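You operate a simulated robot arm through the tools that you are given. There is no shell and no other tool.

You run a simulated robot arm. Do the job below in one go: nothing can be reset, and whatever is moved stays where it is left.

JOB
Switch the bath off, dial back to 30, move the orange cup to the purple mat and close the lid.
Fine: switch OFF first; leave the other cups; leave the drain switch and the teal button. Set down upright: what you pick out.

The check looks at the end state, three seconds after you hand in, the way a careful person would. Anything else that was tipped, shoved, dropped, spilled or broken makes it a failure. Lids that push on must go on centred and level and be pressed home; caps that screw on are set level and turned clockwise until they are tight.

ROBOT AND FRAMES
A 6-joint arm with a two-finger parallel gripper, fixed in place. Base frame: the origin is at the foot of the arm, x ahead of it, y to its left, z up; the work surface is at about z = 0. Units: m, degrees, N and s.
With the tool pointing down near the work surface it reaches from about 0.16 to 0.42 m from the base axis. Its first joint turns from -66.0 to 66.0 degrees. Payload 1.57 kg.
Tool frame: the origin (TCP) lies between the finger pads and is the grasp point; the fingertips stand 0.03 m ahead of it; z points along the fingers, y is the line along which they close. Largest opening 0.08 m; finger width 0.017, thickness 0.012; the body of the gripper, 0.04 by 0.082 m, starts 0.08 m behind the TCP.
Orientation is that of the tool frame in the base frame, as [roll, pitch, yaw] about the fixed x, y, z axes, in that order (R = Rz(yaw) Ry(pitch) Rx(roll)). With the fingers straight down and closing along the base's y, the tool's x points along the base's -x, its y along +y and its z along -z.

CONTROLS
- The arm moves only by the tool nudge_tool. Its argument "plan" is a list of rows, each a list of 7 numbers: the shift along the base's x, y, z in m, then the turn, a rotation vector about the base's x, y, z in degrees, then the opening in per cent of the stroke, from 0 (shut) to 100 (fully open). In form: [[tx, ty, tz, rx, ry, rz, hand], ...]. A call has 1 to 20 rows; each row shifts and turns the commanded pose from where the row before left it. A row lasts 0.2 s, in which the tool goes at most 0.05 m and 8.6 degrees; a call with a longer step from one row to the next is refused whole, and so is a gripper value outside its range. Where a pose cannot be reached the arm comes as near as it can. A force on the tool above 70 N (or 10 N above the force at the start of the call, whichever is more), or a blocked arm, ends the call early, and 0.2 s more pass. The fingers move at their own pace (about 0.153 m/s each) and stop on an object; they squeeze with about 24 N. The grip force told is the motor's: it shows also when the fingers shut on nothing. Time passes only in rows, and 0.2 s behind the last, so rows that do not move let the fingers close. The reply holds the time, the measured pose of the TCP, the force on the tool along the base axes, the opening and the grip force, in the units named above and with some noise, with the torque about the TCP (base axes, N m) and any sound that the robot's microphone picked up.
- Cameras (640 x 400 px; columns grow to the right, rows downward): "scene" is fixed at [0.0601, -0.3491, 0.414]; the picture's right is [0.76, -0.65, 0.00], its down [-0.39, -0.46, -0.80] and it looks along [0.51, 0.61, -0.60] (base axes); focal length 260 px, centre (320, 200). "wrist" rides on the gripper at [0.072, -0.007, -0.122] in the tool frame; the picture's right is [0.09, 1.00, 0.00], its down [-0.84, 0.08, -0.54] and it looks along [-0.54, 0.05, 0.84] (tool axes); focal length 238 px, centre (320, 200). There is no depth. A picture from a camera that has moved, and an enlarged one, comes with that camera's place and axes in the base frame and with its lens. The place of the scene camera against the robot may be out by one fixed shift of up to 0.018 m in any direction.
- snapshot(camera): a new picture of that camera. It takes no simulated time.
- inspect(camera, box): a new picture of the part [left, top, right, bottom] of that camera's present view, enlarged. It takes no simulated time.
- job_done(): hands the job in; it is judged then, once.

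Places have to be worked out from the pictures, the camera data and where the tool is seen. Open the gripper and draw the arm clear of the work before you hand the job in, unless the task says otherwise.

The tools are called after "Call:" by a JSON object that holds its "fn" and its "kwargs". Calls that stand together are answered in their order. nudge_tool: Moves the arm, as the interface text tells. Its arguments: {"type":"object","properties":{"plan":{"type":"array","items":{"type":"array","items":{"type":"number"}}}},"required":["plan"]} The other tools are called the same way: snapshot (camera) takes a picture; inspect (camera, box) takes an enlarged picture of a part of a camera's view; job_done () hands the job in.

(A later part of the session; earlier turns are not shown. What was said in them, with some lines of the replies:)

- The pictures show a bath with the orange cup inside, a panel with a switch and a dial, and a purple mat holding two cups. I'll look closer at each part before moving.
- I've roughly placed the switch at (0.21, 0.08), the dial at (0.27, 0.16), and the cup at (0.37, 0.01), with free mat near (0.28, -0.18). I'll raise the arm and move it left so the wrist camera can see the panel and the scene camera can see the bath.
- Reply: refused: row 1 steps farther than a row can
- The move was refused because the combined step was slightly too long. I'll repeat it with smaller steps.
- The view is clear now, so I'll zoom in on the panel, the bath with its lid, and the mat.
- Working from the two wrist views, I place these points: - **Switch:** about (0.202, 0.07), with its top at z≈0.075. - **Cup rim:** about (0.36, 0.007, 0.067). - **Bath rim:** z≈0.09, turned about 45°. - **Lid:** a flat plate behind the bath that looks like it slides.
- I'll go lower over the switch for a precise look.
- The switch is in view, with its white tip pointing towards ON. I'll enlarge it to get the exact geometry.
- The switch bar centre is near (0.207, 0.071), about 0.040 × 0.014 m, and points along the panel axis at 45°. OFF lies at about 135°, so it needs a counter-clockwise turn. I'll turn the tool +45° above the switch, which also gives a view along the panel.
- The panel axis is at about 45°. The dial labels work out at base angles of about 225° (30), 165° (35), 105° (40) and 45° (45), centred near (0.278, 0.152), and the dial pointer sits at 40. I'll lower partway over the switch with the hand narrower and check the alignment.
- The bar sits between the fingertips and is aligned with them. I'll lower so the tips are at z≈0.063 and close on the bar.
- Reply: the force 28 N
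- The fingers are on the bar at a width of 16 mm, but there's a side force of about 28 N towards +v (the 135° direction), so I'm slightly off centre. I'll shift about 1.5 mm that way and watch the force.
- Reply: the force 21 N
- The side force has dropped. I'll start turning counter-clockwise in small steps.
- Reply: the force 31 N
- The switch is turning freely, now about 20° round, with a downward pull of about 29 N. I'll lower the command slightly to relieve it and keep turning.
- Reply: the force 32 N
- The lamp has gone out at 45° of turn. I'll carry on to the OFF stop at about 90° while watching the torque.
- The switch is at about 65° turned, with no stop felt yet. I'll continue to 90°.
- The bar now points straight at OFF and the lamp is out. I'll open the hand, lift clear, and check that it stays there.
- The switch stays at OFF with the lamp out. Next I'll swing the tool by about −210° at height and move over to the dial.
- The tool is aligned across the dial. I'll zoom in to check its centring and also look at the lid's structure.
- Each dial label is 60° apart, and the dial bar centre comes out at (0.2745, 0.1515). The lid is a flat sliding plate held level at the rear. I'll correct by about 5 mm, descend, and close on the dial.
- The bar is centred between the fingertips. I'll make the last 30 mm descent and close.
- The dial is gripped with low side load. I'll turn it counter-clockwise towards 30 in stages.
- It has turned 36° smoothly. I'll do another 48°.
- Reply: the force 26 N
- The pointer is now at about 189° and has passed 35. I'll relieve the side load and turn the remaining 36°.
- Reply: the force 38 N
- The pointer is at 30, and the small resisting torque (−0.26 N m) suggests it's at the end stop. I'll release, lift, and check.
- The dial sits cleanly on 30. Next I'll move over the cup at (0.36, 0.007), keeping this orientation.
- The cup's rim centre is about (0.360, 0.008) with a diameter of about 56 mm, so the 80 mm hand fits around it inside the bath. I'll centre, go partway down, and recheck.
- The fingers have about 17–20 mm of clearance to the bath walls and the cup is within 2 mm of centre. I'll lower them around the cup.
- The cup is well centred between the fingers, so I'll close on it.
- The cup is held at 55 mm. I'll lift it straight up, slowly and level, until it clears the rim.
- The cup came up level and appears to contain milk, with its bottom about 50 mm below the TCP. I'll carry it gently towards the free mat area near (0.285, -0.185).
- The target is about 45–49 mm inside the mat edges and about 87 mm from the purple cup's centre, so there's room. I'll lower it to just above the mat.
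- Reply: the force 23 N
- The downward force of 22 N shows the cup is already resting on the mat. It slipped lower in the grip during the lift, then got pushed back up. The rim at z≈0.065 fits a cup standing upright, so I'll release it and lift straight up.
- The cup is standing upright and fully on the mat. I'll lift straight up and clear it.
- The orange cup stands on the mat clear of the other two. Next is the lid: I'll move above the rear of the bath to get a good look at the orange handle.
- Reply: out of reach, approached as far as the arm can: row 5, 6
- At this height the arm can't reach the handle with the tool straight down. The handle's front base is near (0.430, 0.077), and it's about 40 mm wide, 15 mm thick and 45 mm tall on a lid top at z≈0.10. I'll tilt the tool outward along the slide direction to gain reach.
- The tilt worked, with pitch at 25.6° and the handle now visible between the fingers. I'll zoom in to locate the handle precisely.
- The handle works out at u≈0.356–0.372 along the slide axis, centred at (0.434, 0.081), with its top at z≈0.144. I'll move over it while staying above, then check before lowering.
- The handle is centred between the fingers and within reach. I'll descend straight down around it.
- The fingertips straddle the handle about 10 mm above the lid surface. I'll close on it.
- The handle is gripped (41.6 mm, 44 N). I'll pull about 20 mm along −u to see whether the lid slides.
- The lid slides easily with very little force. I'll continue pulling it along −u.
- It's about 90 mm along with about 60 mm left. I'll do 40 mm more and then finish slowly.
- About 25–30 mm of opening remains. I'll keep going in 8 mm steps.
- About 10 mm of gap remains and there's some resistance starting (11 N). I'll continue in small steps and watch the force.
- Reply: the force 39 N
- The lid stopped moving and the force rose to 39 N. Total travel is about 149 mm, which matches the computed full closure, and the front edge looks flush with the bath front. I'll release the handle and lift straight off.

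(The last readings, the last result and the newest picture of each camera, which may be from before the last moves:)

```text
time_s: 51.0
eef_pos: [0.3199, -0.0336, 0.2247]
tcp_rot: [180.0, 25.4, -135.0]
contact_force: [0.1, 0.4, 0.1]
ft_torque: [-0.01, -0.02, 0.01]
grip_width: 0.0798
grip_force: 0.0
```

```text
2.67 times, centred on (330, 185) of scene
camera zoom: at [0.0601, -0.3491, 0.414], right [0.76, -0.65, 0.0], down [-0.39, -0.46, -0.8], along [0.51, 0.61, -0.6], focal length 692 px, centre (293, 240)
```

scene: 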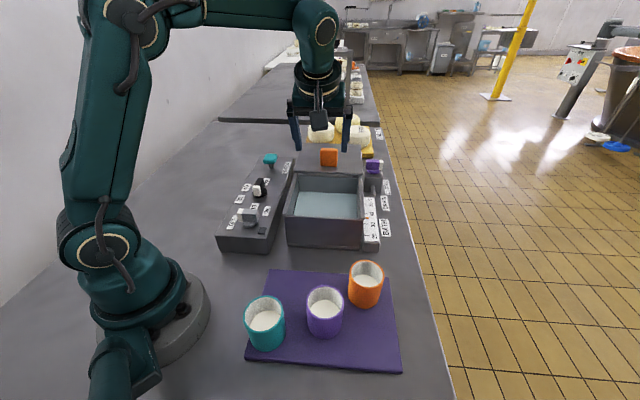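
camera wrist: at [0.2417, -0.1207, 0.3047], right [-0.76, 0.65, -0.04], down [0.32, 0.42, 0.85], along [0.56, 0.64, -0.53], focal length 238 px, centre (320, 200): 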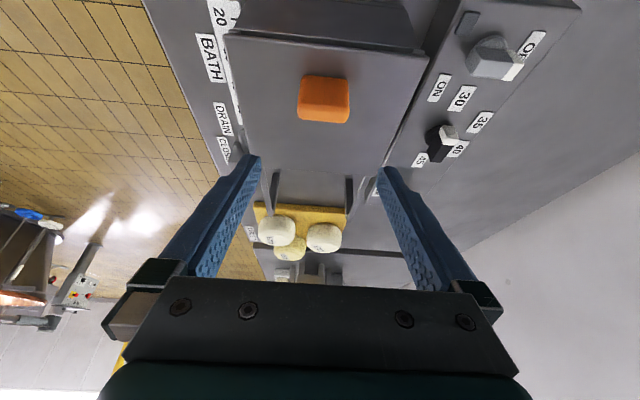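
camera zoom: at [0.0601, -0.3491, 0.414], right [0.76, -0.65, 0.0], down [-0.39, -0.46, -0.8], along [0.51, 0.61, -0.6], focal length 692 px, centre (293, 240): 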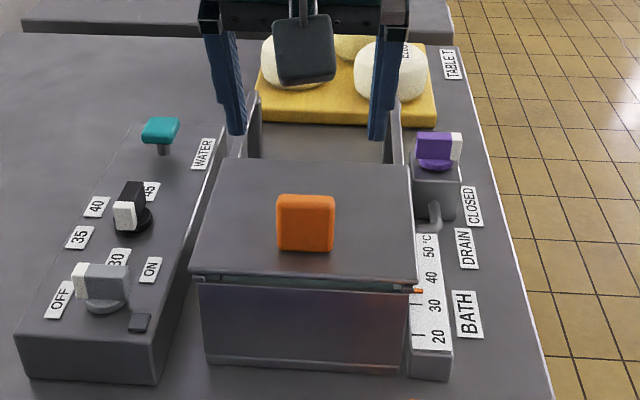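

The lid is over the bath and the rear rails are now exposed. I'll straighten the tool, draw the arm back and up, and do a final check from above.

Call:
{"fn": "nudge_tool", "kwargs": {"plan": [[-0.01, 0, 0.02, 0, 0, 0, 100], [-0.01, 0, 0.01, -6, 6, 0, 100], [-0.01, 0, 0.01, -6, 6, 0, 100], [-0.01, 0, 0.01, -6, 6, 0, 100], [-0.02, 0, 0.01, 0, 0, 0, 100], [-0.02, 0, 0.01, 0, 0, 0, 100], [-0.02, 0, 0.01, 0, 0, 0, 100], [0, 0, 0, 0, 0, 0, 100]]}}

Call:
{"fn": "snapshot", "kwargs": {"camera": "wrist"}}

Call:
{"fn": "snapshot", "kwargs": {"camera": "scene"}}

Call:
{"fn": "inspect", "kwargs": {"camera": "scene", "box": [275, 160, 395, 260]}}

Call:
{"fn": "inspect", "kwargs": {"camera": "wrist", "box": [200, 60, 440, 260]}}

```text
time_s: 52.8
eef_pos: [0.2203, -0.0334, 0.3023]
tcp_rot: [180.0, 0.0, -135.0]
contact_force: [-0.2, -0.4, -0.3]
ft_torque: [-0.01, 0.01, -0.03]
grip_width: 0.0799
grip_force: 0.1
```

```text
taken
camera wrist: at [0.1734, -0.0887, 0.4265], right [-0.77, 0.64, 0.0], down [0.54, 0.65, 0.54], along [0.35, 0.42, -0.84], focal length 238 px, centre (320, 200)
```

wrist: 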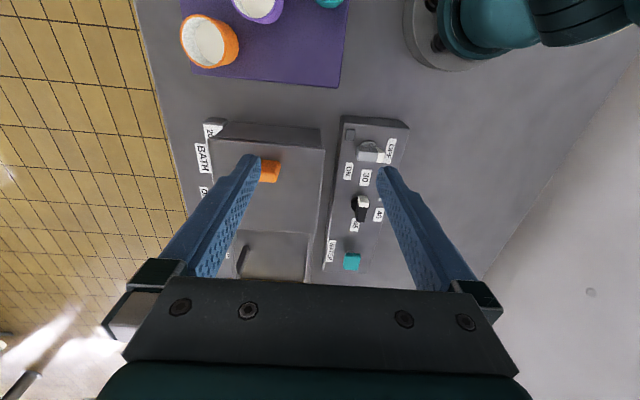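

```text
taken
```

scene: 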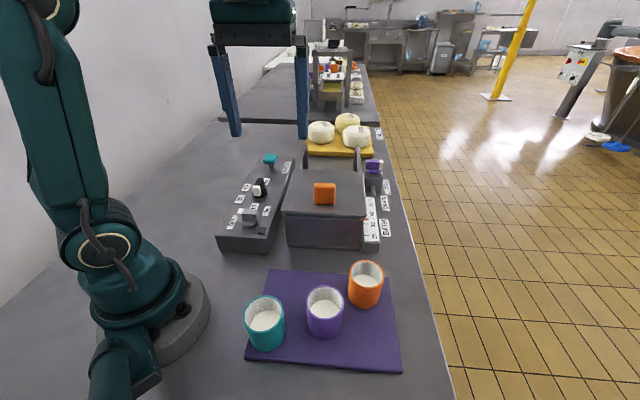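

```text
4.00 times, centred on (335, 210) of scene
camera zoom: at [0.0601, -0.3491, 0.414], right [0.76, -0.65, 0.0], down [-0.39, -0.46, -0.8], along [0.51, 0.61, -0.6], focal length 1038 px, centre (260, 160)
```

zoom: 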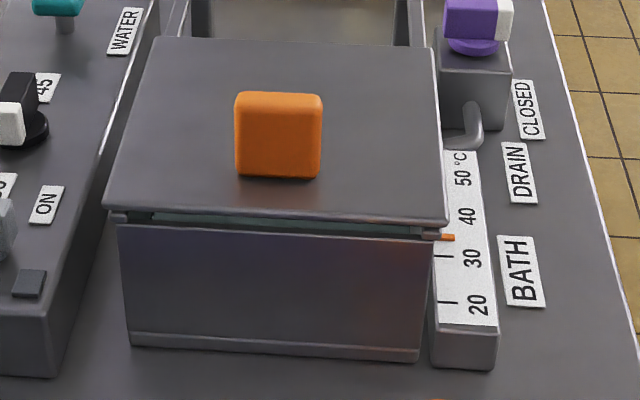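

```text
2.00 times, centred on (320, 160) of wrist
camera zoom: at [0.1734, -0.0887, 0.4265], right [-0.77, 0.64, 0.0], down [0.54, 0.65, 0.54], along [0.35, 0.42, -0.84], focal length 477 px, centre (320, 280)
```

zoom: 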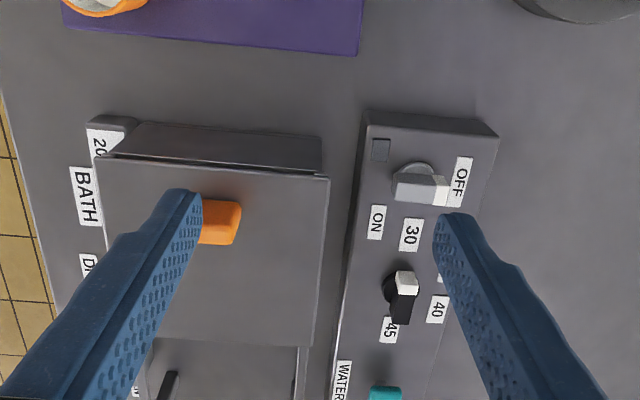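

The switch is at OFF, the dial is at 30, the orange cup is on the mat, and the lid is over the bath. I'll move in for a closer look at the lid's front edge to confirm it's fully home.

Call:
{"fn": "nudge_tool", "kwargs": {"plan": [[0.01, -0.01, -0.025, 0, 0, 0, 100], [0.01, -0.01, -0.025, 0, 0, 0, 100], [0.005, -0.005, -0.025, 0, 0, 0, 100], [0, 0, 0, 0, 0, 0, 100]]}}

Call:
{"fn": "inspect", "kwargs": {"camera": "wrist", "box": [200, 110, 400, 260]}}

Call:
{"fn": "snapshot", "kwargs": {"camera": "wrist"}}

Call:
{"fn": "inspect", "kwargs": {"camera": "scene", "box": [280, 200, 380, 235]}}

```text
time_s: 53.8
eef_pos: [0.2474, -0.0585, 0.2279]
tcp_rot: [-179.9, 0.1, -135.1]
contact_force: [0.4, 0.1, -1.0]
ft_torque: [-0.02, 0.01, -0.02]
grip_width: 0.0802
grip_force: 0.0
```

```text
2.67 times, centred on (300, 185) of wrist
camera zoom: at [0.199, -0.1147, 0.3505], right [-0.77, 0.64, 0.0], down [0.54, 0.65, 0.54], along [0.35, 0.42, -0.84], focal length 636 px, centre (373, 240)
```

zoom: 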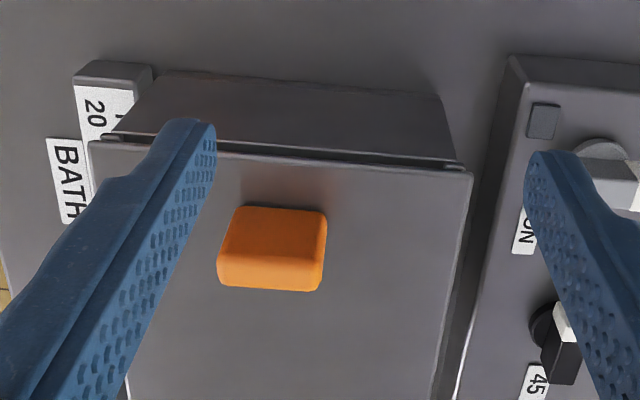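

```text
taken
camera wrist: at [0.199, -0.1147, 0.3505], right [-0.77, 0.64, 0.0], down [0.54, 0.65, 0.54], along [0.35, 0.42, -0.84], focal length 238 px, centre (320, 200)
```

wrist: 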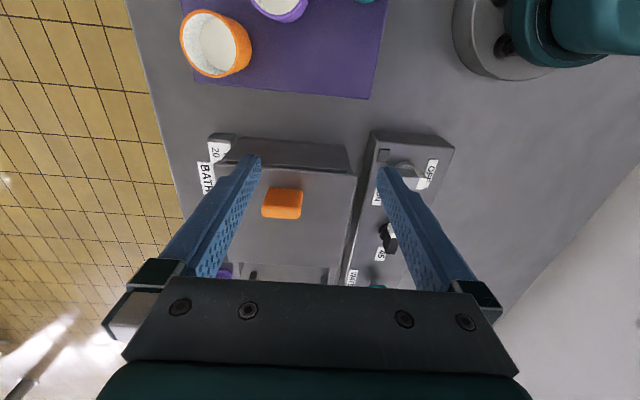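

```text
6.40 times, centred on (330, 218) of scene
camera zoom: at [0.0601, -0.3491, 0.414], right [0.76, -0.65, 0.0], down [-0.39, -0.46, -0.8], along [0.51, 0.61, -0.6], focal length 1661 px, centre (256, 88)
```

zoom: 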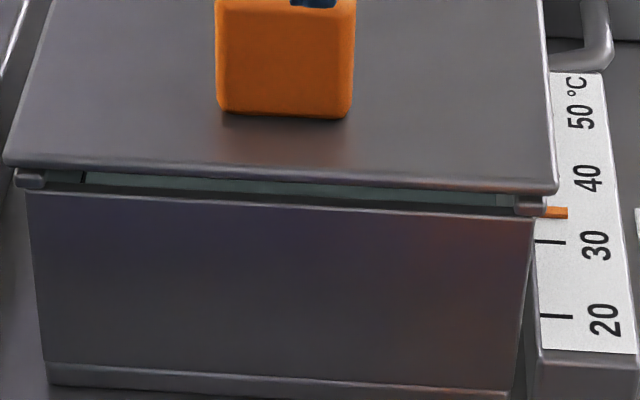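

Only a thin vertical gap shows above the front wall, because the lid rides on its rails. As a safe confirmation I'll close the fingers, go behind the handle, and push gently towards closed to see if any travel is left.

Call:
{"fn": "nudge_tool", "kwargs": {"plan": [[0.034, 0.0185, 0, 0, 0, 0, 50], [0.034, 0.0185, 0, 0, 0, 0, 0], [0.0336, 0.0185, 0, 0, 0, 0, 0], [0, 0, -0.03, 0, 0, 0, 0], [0, 0, 0, 0, 0, 0, 0]]}}

Call:
{"fn": "snapshot", "kwargs": {"camera": "wrist"}}

Call:
{"fn": "inspect", "kwargs": {"camera": "scene", "box": [260, 110, 400, 260]}}

```text
time_s: 55.0
eef_pos: [0.3468, -0.0025, 0.1983]
tcp_rot: [-180.0, 0.0, -134.9]
contact_force: [0.2, -0.3, -0.2]
ft_torque: [0.02, -0.01, -0.02]
grip_width: 0.0
grip_force: 21.9
```

```text
taken
camera wrist: at [0.2998, -0.0586, 0.3217], right [-0.77, 0.64, 0.0], down [0.54, 0.65, 0.54], along [0.35, 0.42, -0.84], focal length 238 px, centre (320, 200)
```

wrist: 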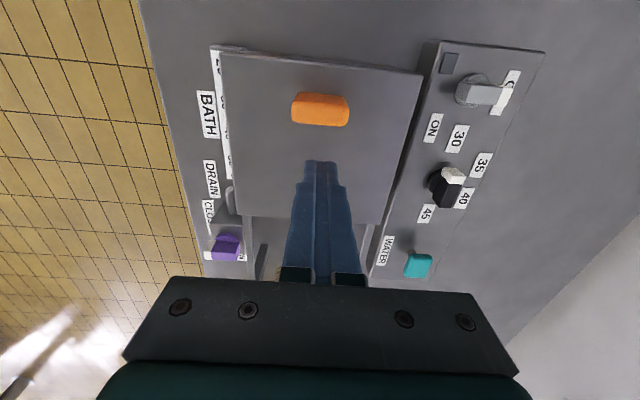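

```text
2.67 times, centred on (330, 185) of scene
camera zoom: at [0.0601, -0.3491, 0.414], right [0.76, -0.65, 0.0], down [-0.39, -0.46, -0.8], along [0.51, 0.61, -0.6], focal length 692 px, centre (293, 240)
```

zoom: 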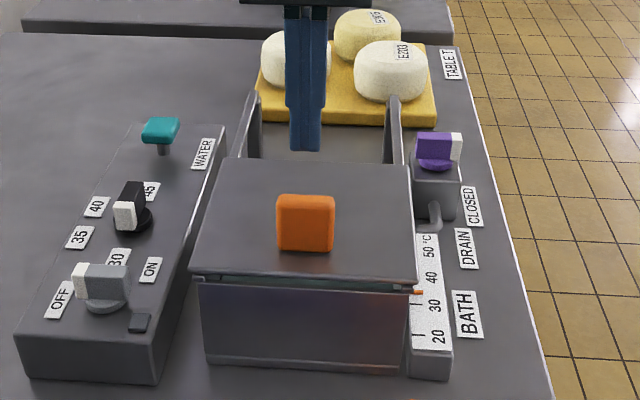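

The fingers are about 14 mm behind the handle. I'll lower them to handle height and approach.

Call:
{"fn": "nudge_tool", "kwargs": {"plan": [[0, 0, -0.02, 0, 0, 0, 0], [0, 0, -0.02, 0, 0, 0, 0], [0, 0, -0.014, 0, 0, 0, 0], [-0.005, -0.005, 0, 0, 0, 0, 0], [-0.003, -0.003, 0, 0, 0, 0, 0]]}}

Call:
{"fn": "inspect", "kwargs": {"camera": "wrist", "box": [200, 40, 440, 240]}}

Call:
{"fn": "inspect", "kwargs": {"camera": "scene", "box": [280, 170, 380, 235]}}

```text
time_s: 56.2
eef_pos: [0.3392, -0.0124, 0.1439]
tcp_rot: [180.0, 0.0, -135.0]
contact_force: [-0.2, 0.1, -0.3]
ft_torque: [0.01, 0.0, 0.03]
grip_width: 0.0
grip_force: 21.2
```

```text
2.00 times, centred on (320, 140) of wrist
camera zoom: at [0.292, -0.0667, 0.2679], right [-0.77, 0.64, 0.0], down [0.54, 0.65, 0.54], along [0.35, 0.42, -0.84], focal length 477 px, centre (320, 320)
```

zoom: 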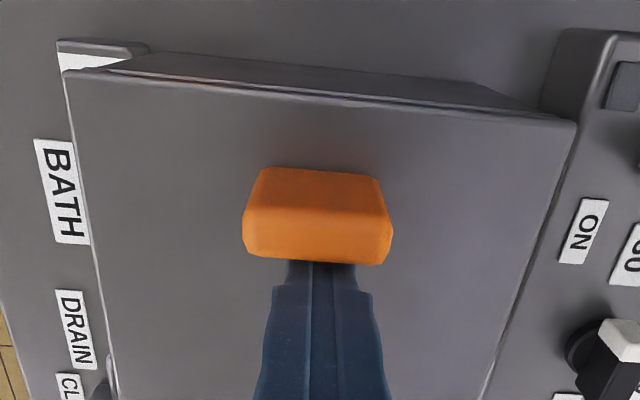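

```text
6.15 times, centred on (330, 202) of scene
camera zoom: at [0.0601, -0.3491, 0.414], right [0.76, -0.65, 0.0], down [-0.39, -0.46, -0.8], along [0.51, 0.61, -0.6], focal length 1597 px, centre (258, 185)
```

zoom: 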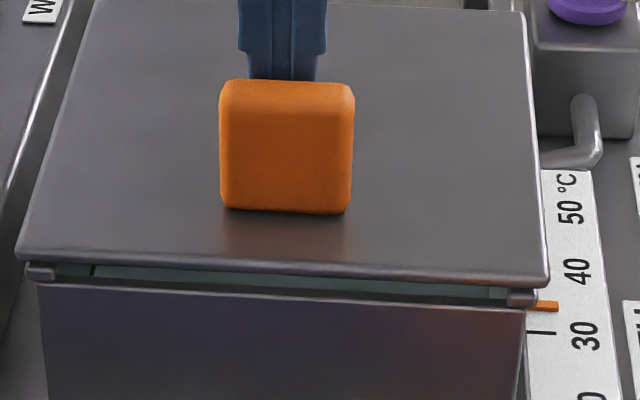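

No contact yet. I'll push forward in small steps until there's force.

Call:
{"fn": "nudge_tool", "kwargs": {"plan": [[-0.0014, -0.0014, 0, 0, 0, 0, 0], [-0.0014, -0.0014, 0, 0, 0, 0, 0], [-0.0014, -0.0014, 0, 0, 0, 0, 0]]}}

Call:
{"fn": "inspect", "kwargs": {"camera": "scene", "box": [280, 170, 380, 235]}}

```text
time_s: 57.0
eef_pos: [0.3367, -0.0137, 0.1458]
tcp_rot: [-179.9, 0.4, -134.8]
contact_force: [13.8, 12.0, -3.6]
ft_torque: [-0.06, -0.07, -0.04]
grip_width: 0.0001
grip_force: 21.1
```

```text
6.15 times, centred on (330, 202) of scene
camera zoom: at [0.0601, -0.3491, 0.414], right [0.76, -0.65, 0.0], down [-0.39, -0.46, -0.8], along [0.51, 0.61, -0.6], focal length 1597 px, centre (258, 185)
```

zoom: 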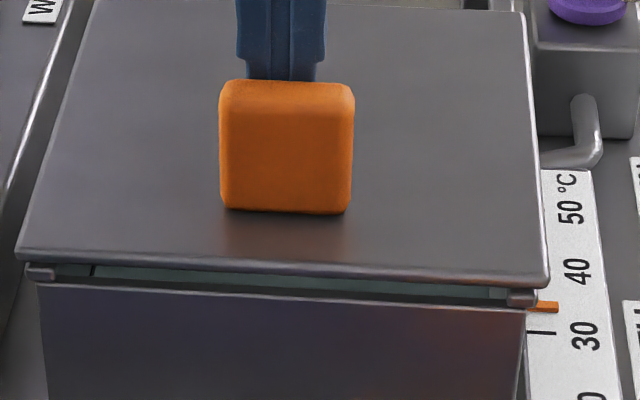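

With 18 N of push the lid doesn't move at all, and it slid at only a few newtons before, so it's hard against its closed stop. I'll back off, lift, open the hand, and withdraw.

Call:
{"fn": "nudge_tool", "kwargs": {"plan": [[0.005, 0.005, 0, 0, 0, 0, 0], [0.006, 0.006, 0, 0, 0, 0, 0], [0, 0, 0.03, 0, 0, 0, 0], [0, 0, 0.035, 0, 0, 0, 0], [-0.02, 0, 0.03, 0, 0, 0, 50], [-0.03, 0, 0.025, 0, 0, 0, 100], [-0.04, 0, 0.01, 0, 0, 0, 100], [-0.04, 0, 0.01, 0, 0, 0, 100], [0, 0.03, 0, 0, 0, 0, 100], [0, 0, 0, 0, 0, 0, 100]]}}

Call:
{"fn": "snapshot", "kwargs": {"camera": "scene"}}

Call:
{"fn": "inspect", "kwargs": {"camera": "scene", "box": [200, 130, 420, 380]}}

Call:
{"fn": "snapshot", "kwargs": {"camera": "wrist"}}

```text
time_s: 59.2
eef_pos: [0.216, 0.026, 0.2834]
tcp_rot: [180.0, 0.0, -134.9]
contact_force: [0.6, -0.4, -0.8]
ft_torque: [-0.01, -0.01, 0.02]
grip_width: 0.0802
grip_force: 0.1
```

```text
taken
```

scene: 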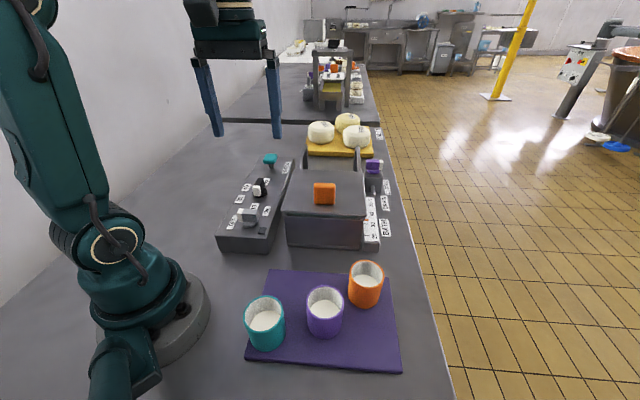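

```text
1.60 times, centred on (310, 255) of scene
camera zoom: at [0.0601, -0.3491, 0.414], right [0.76, -0.65, 0.0], down [-0.39, -0.46, -0.8], along [0.51, 0.61, -0.6], focal length 415 px, centre (336, 112)
```

zoom: 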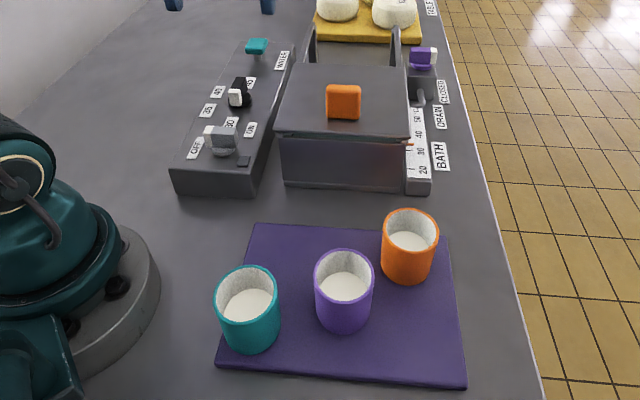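

```text
taken
camera wrist: at [0.1692, -0.029, 0.4074], right [-0.77, 0.64, 0.0], down [0.54, 0.65, 0.54], along [0.35, 0.42, -0.84], focal length 238 px, centre (320, 200)
```

wrist: 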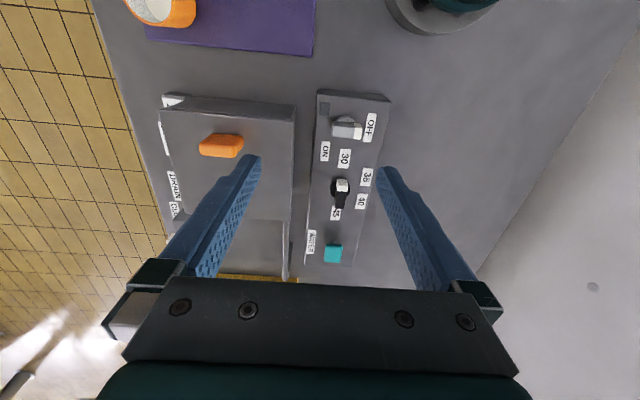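

The final pictures show everything in place, so I'm handing the job in:
- **Switch:** at OFF, lamp out.
- **Dial:** at 30.
- **Orange cup:** upright on the purple mat.
- **Lid:** closed against its stop.
- **Other cups, drain switch and teal button:** untouched.
- **Arm:** clear of the work, with the gripper open.

Call:
{"fn": "job_done", "kwargs": {}}

```text
The job is handed in.
```

The job is done and handed in; I haven't seen the result of the check.

- **Bath switch:** turned to OFF first. The lamp went out and stayed out.
- **Dial:** turned back from 40 to 30, where it came up against what felt like its end stop.
- **Orange cup:** upright on the purple mat, clear of the other two cups. It slipped a little in the grip during the lift, but I saw no spill.
- **Lid:** slid closed over the bath. A second push of about 18 N didn't move it, so I take it to be at its stop. A thin gap shows above the front wall because the lid rides on its rails.

I left the other cups, the drain switch and the teal button alone. The arm is clear of the work, with the gripper open.
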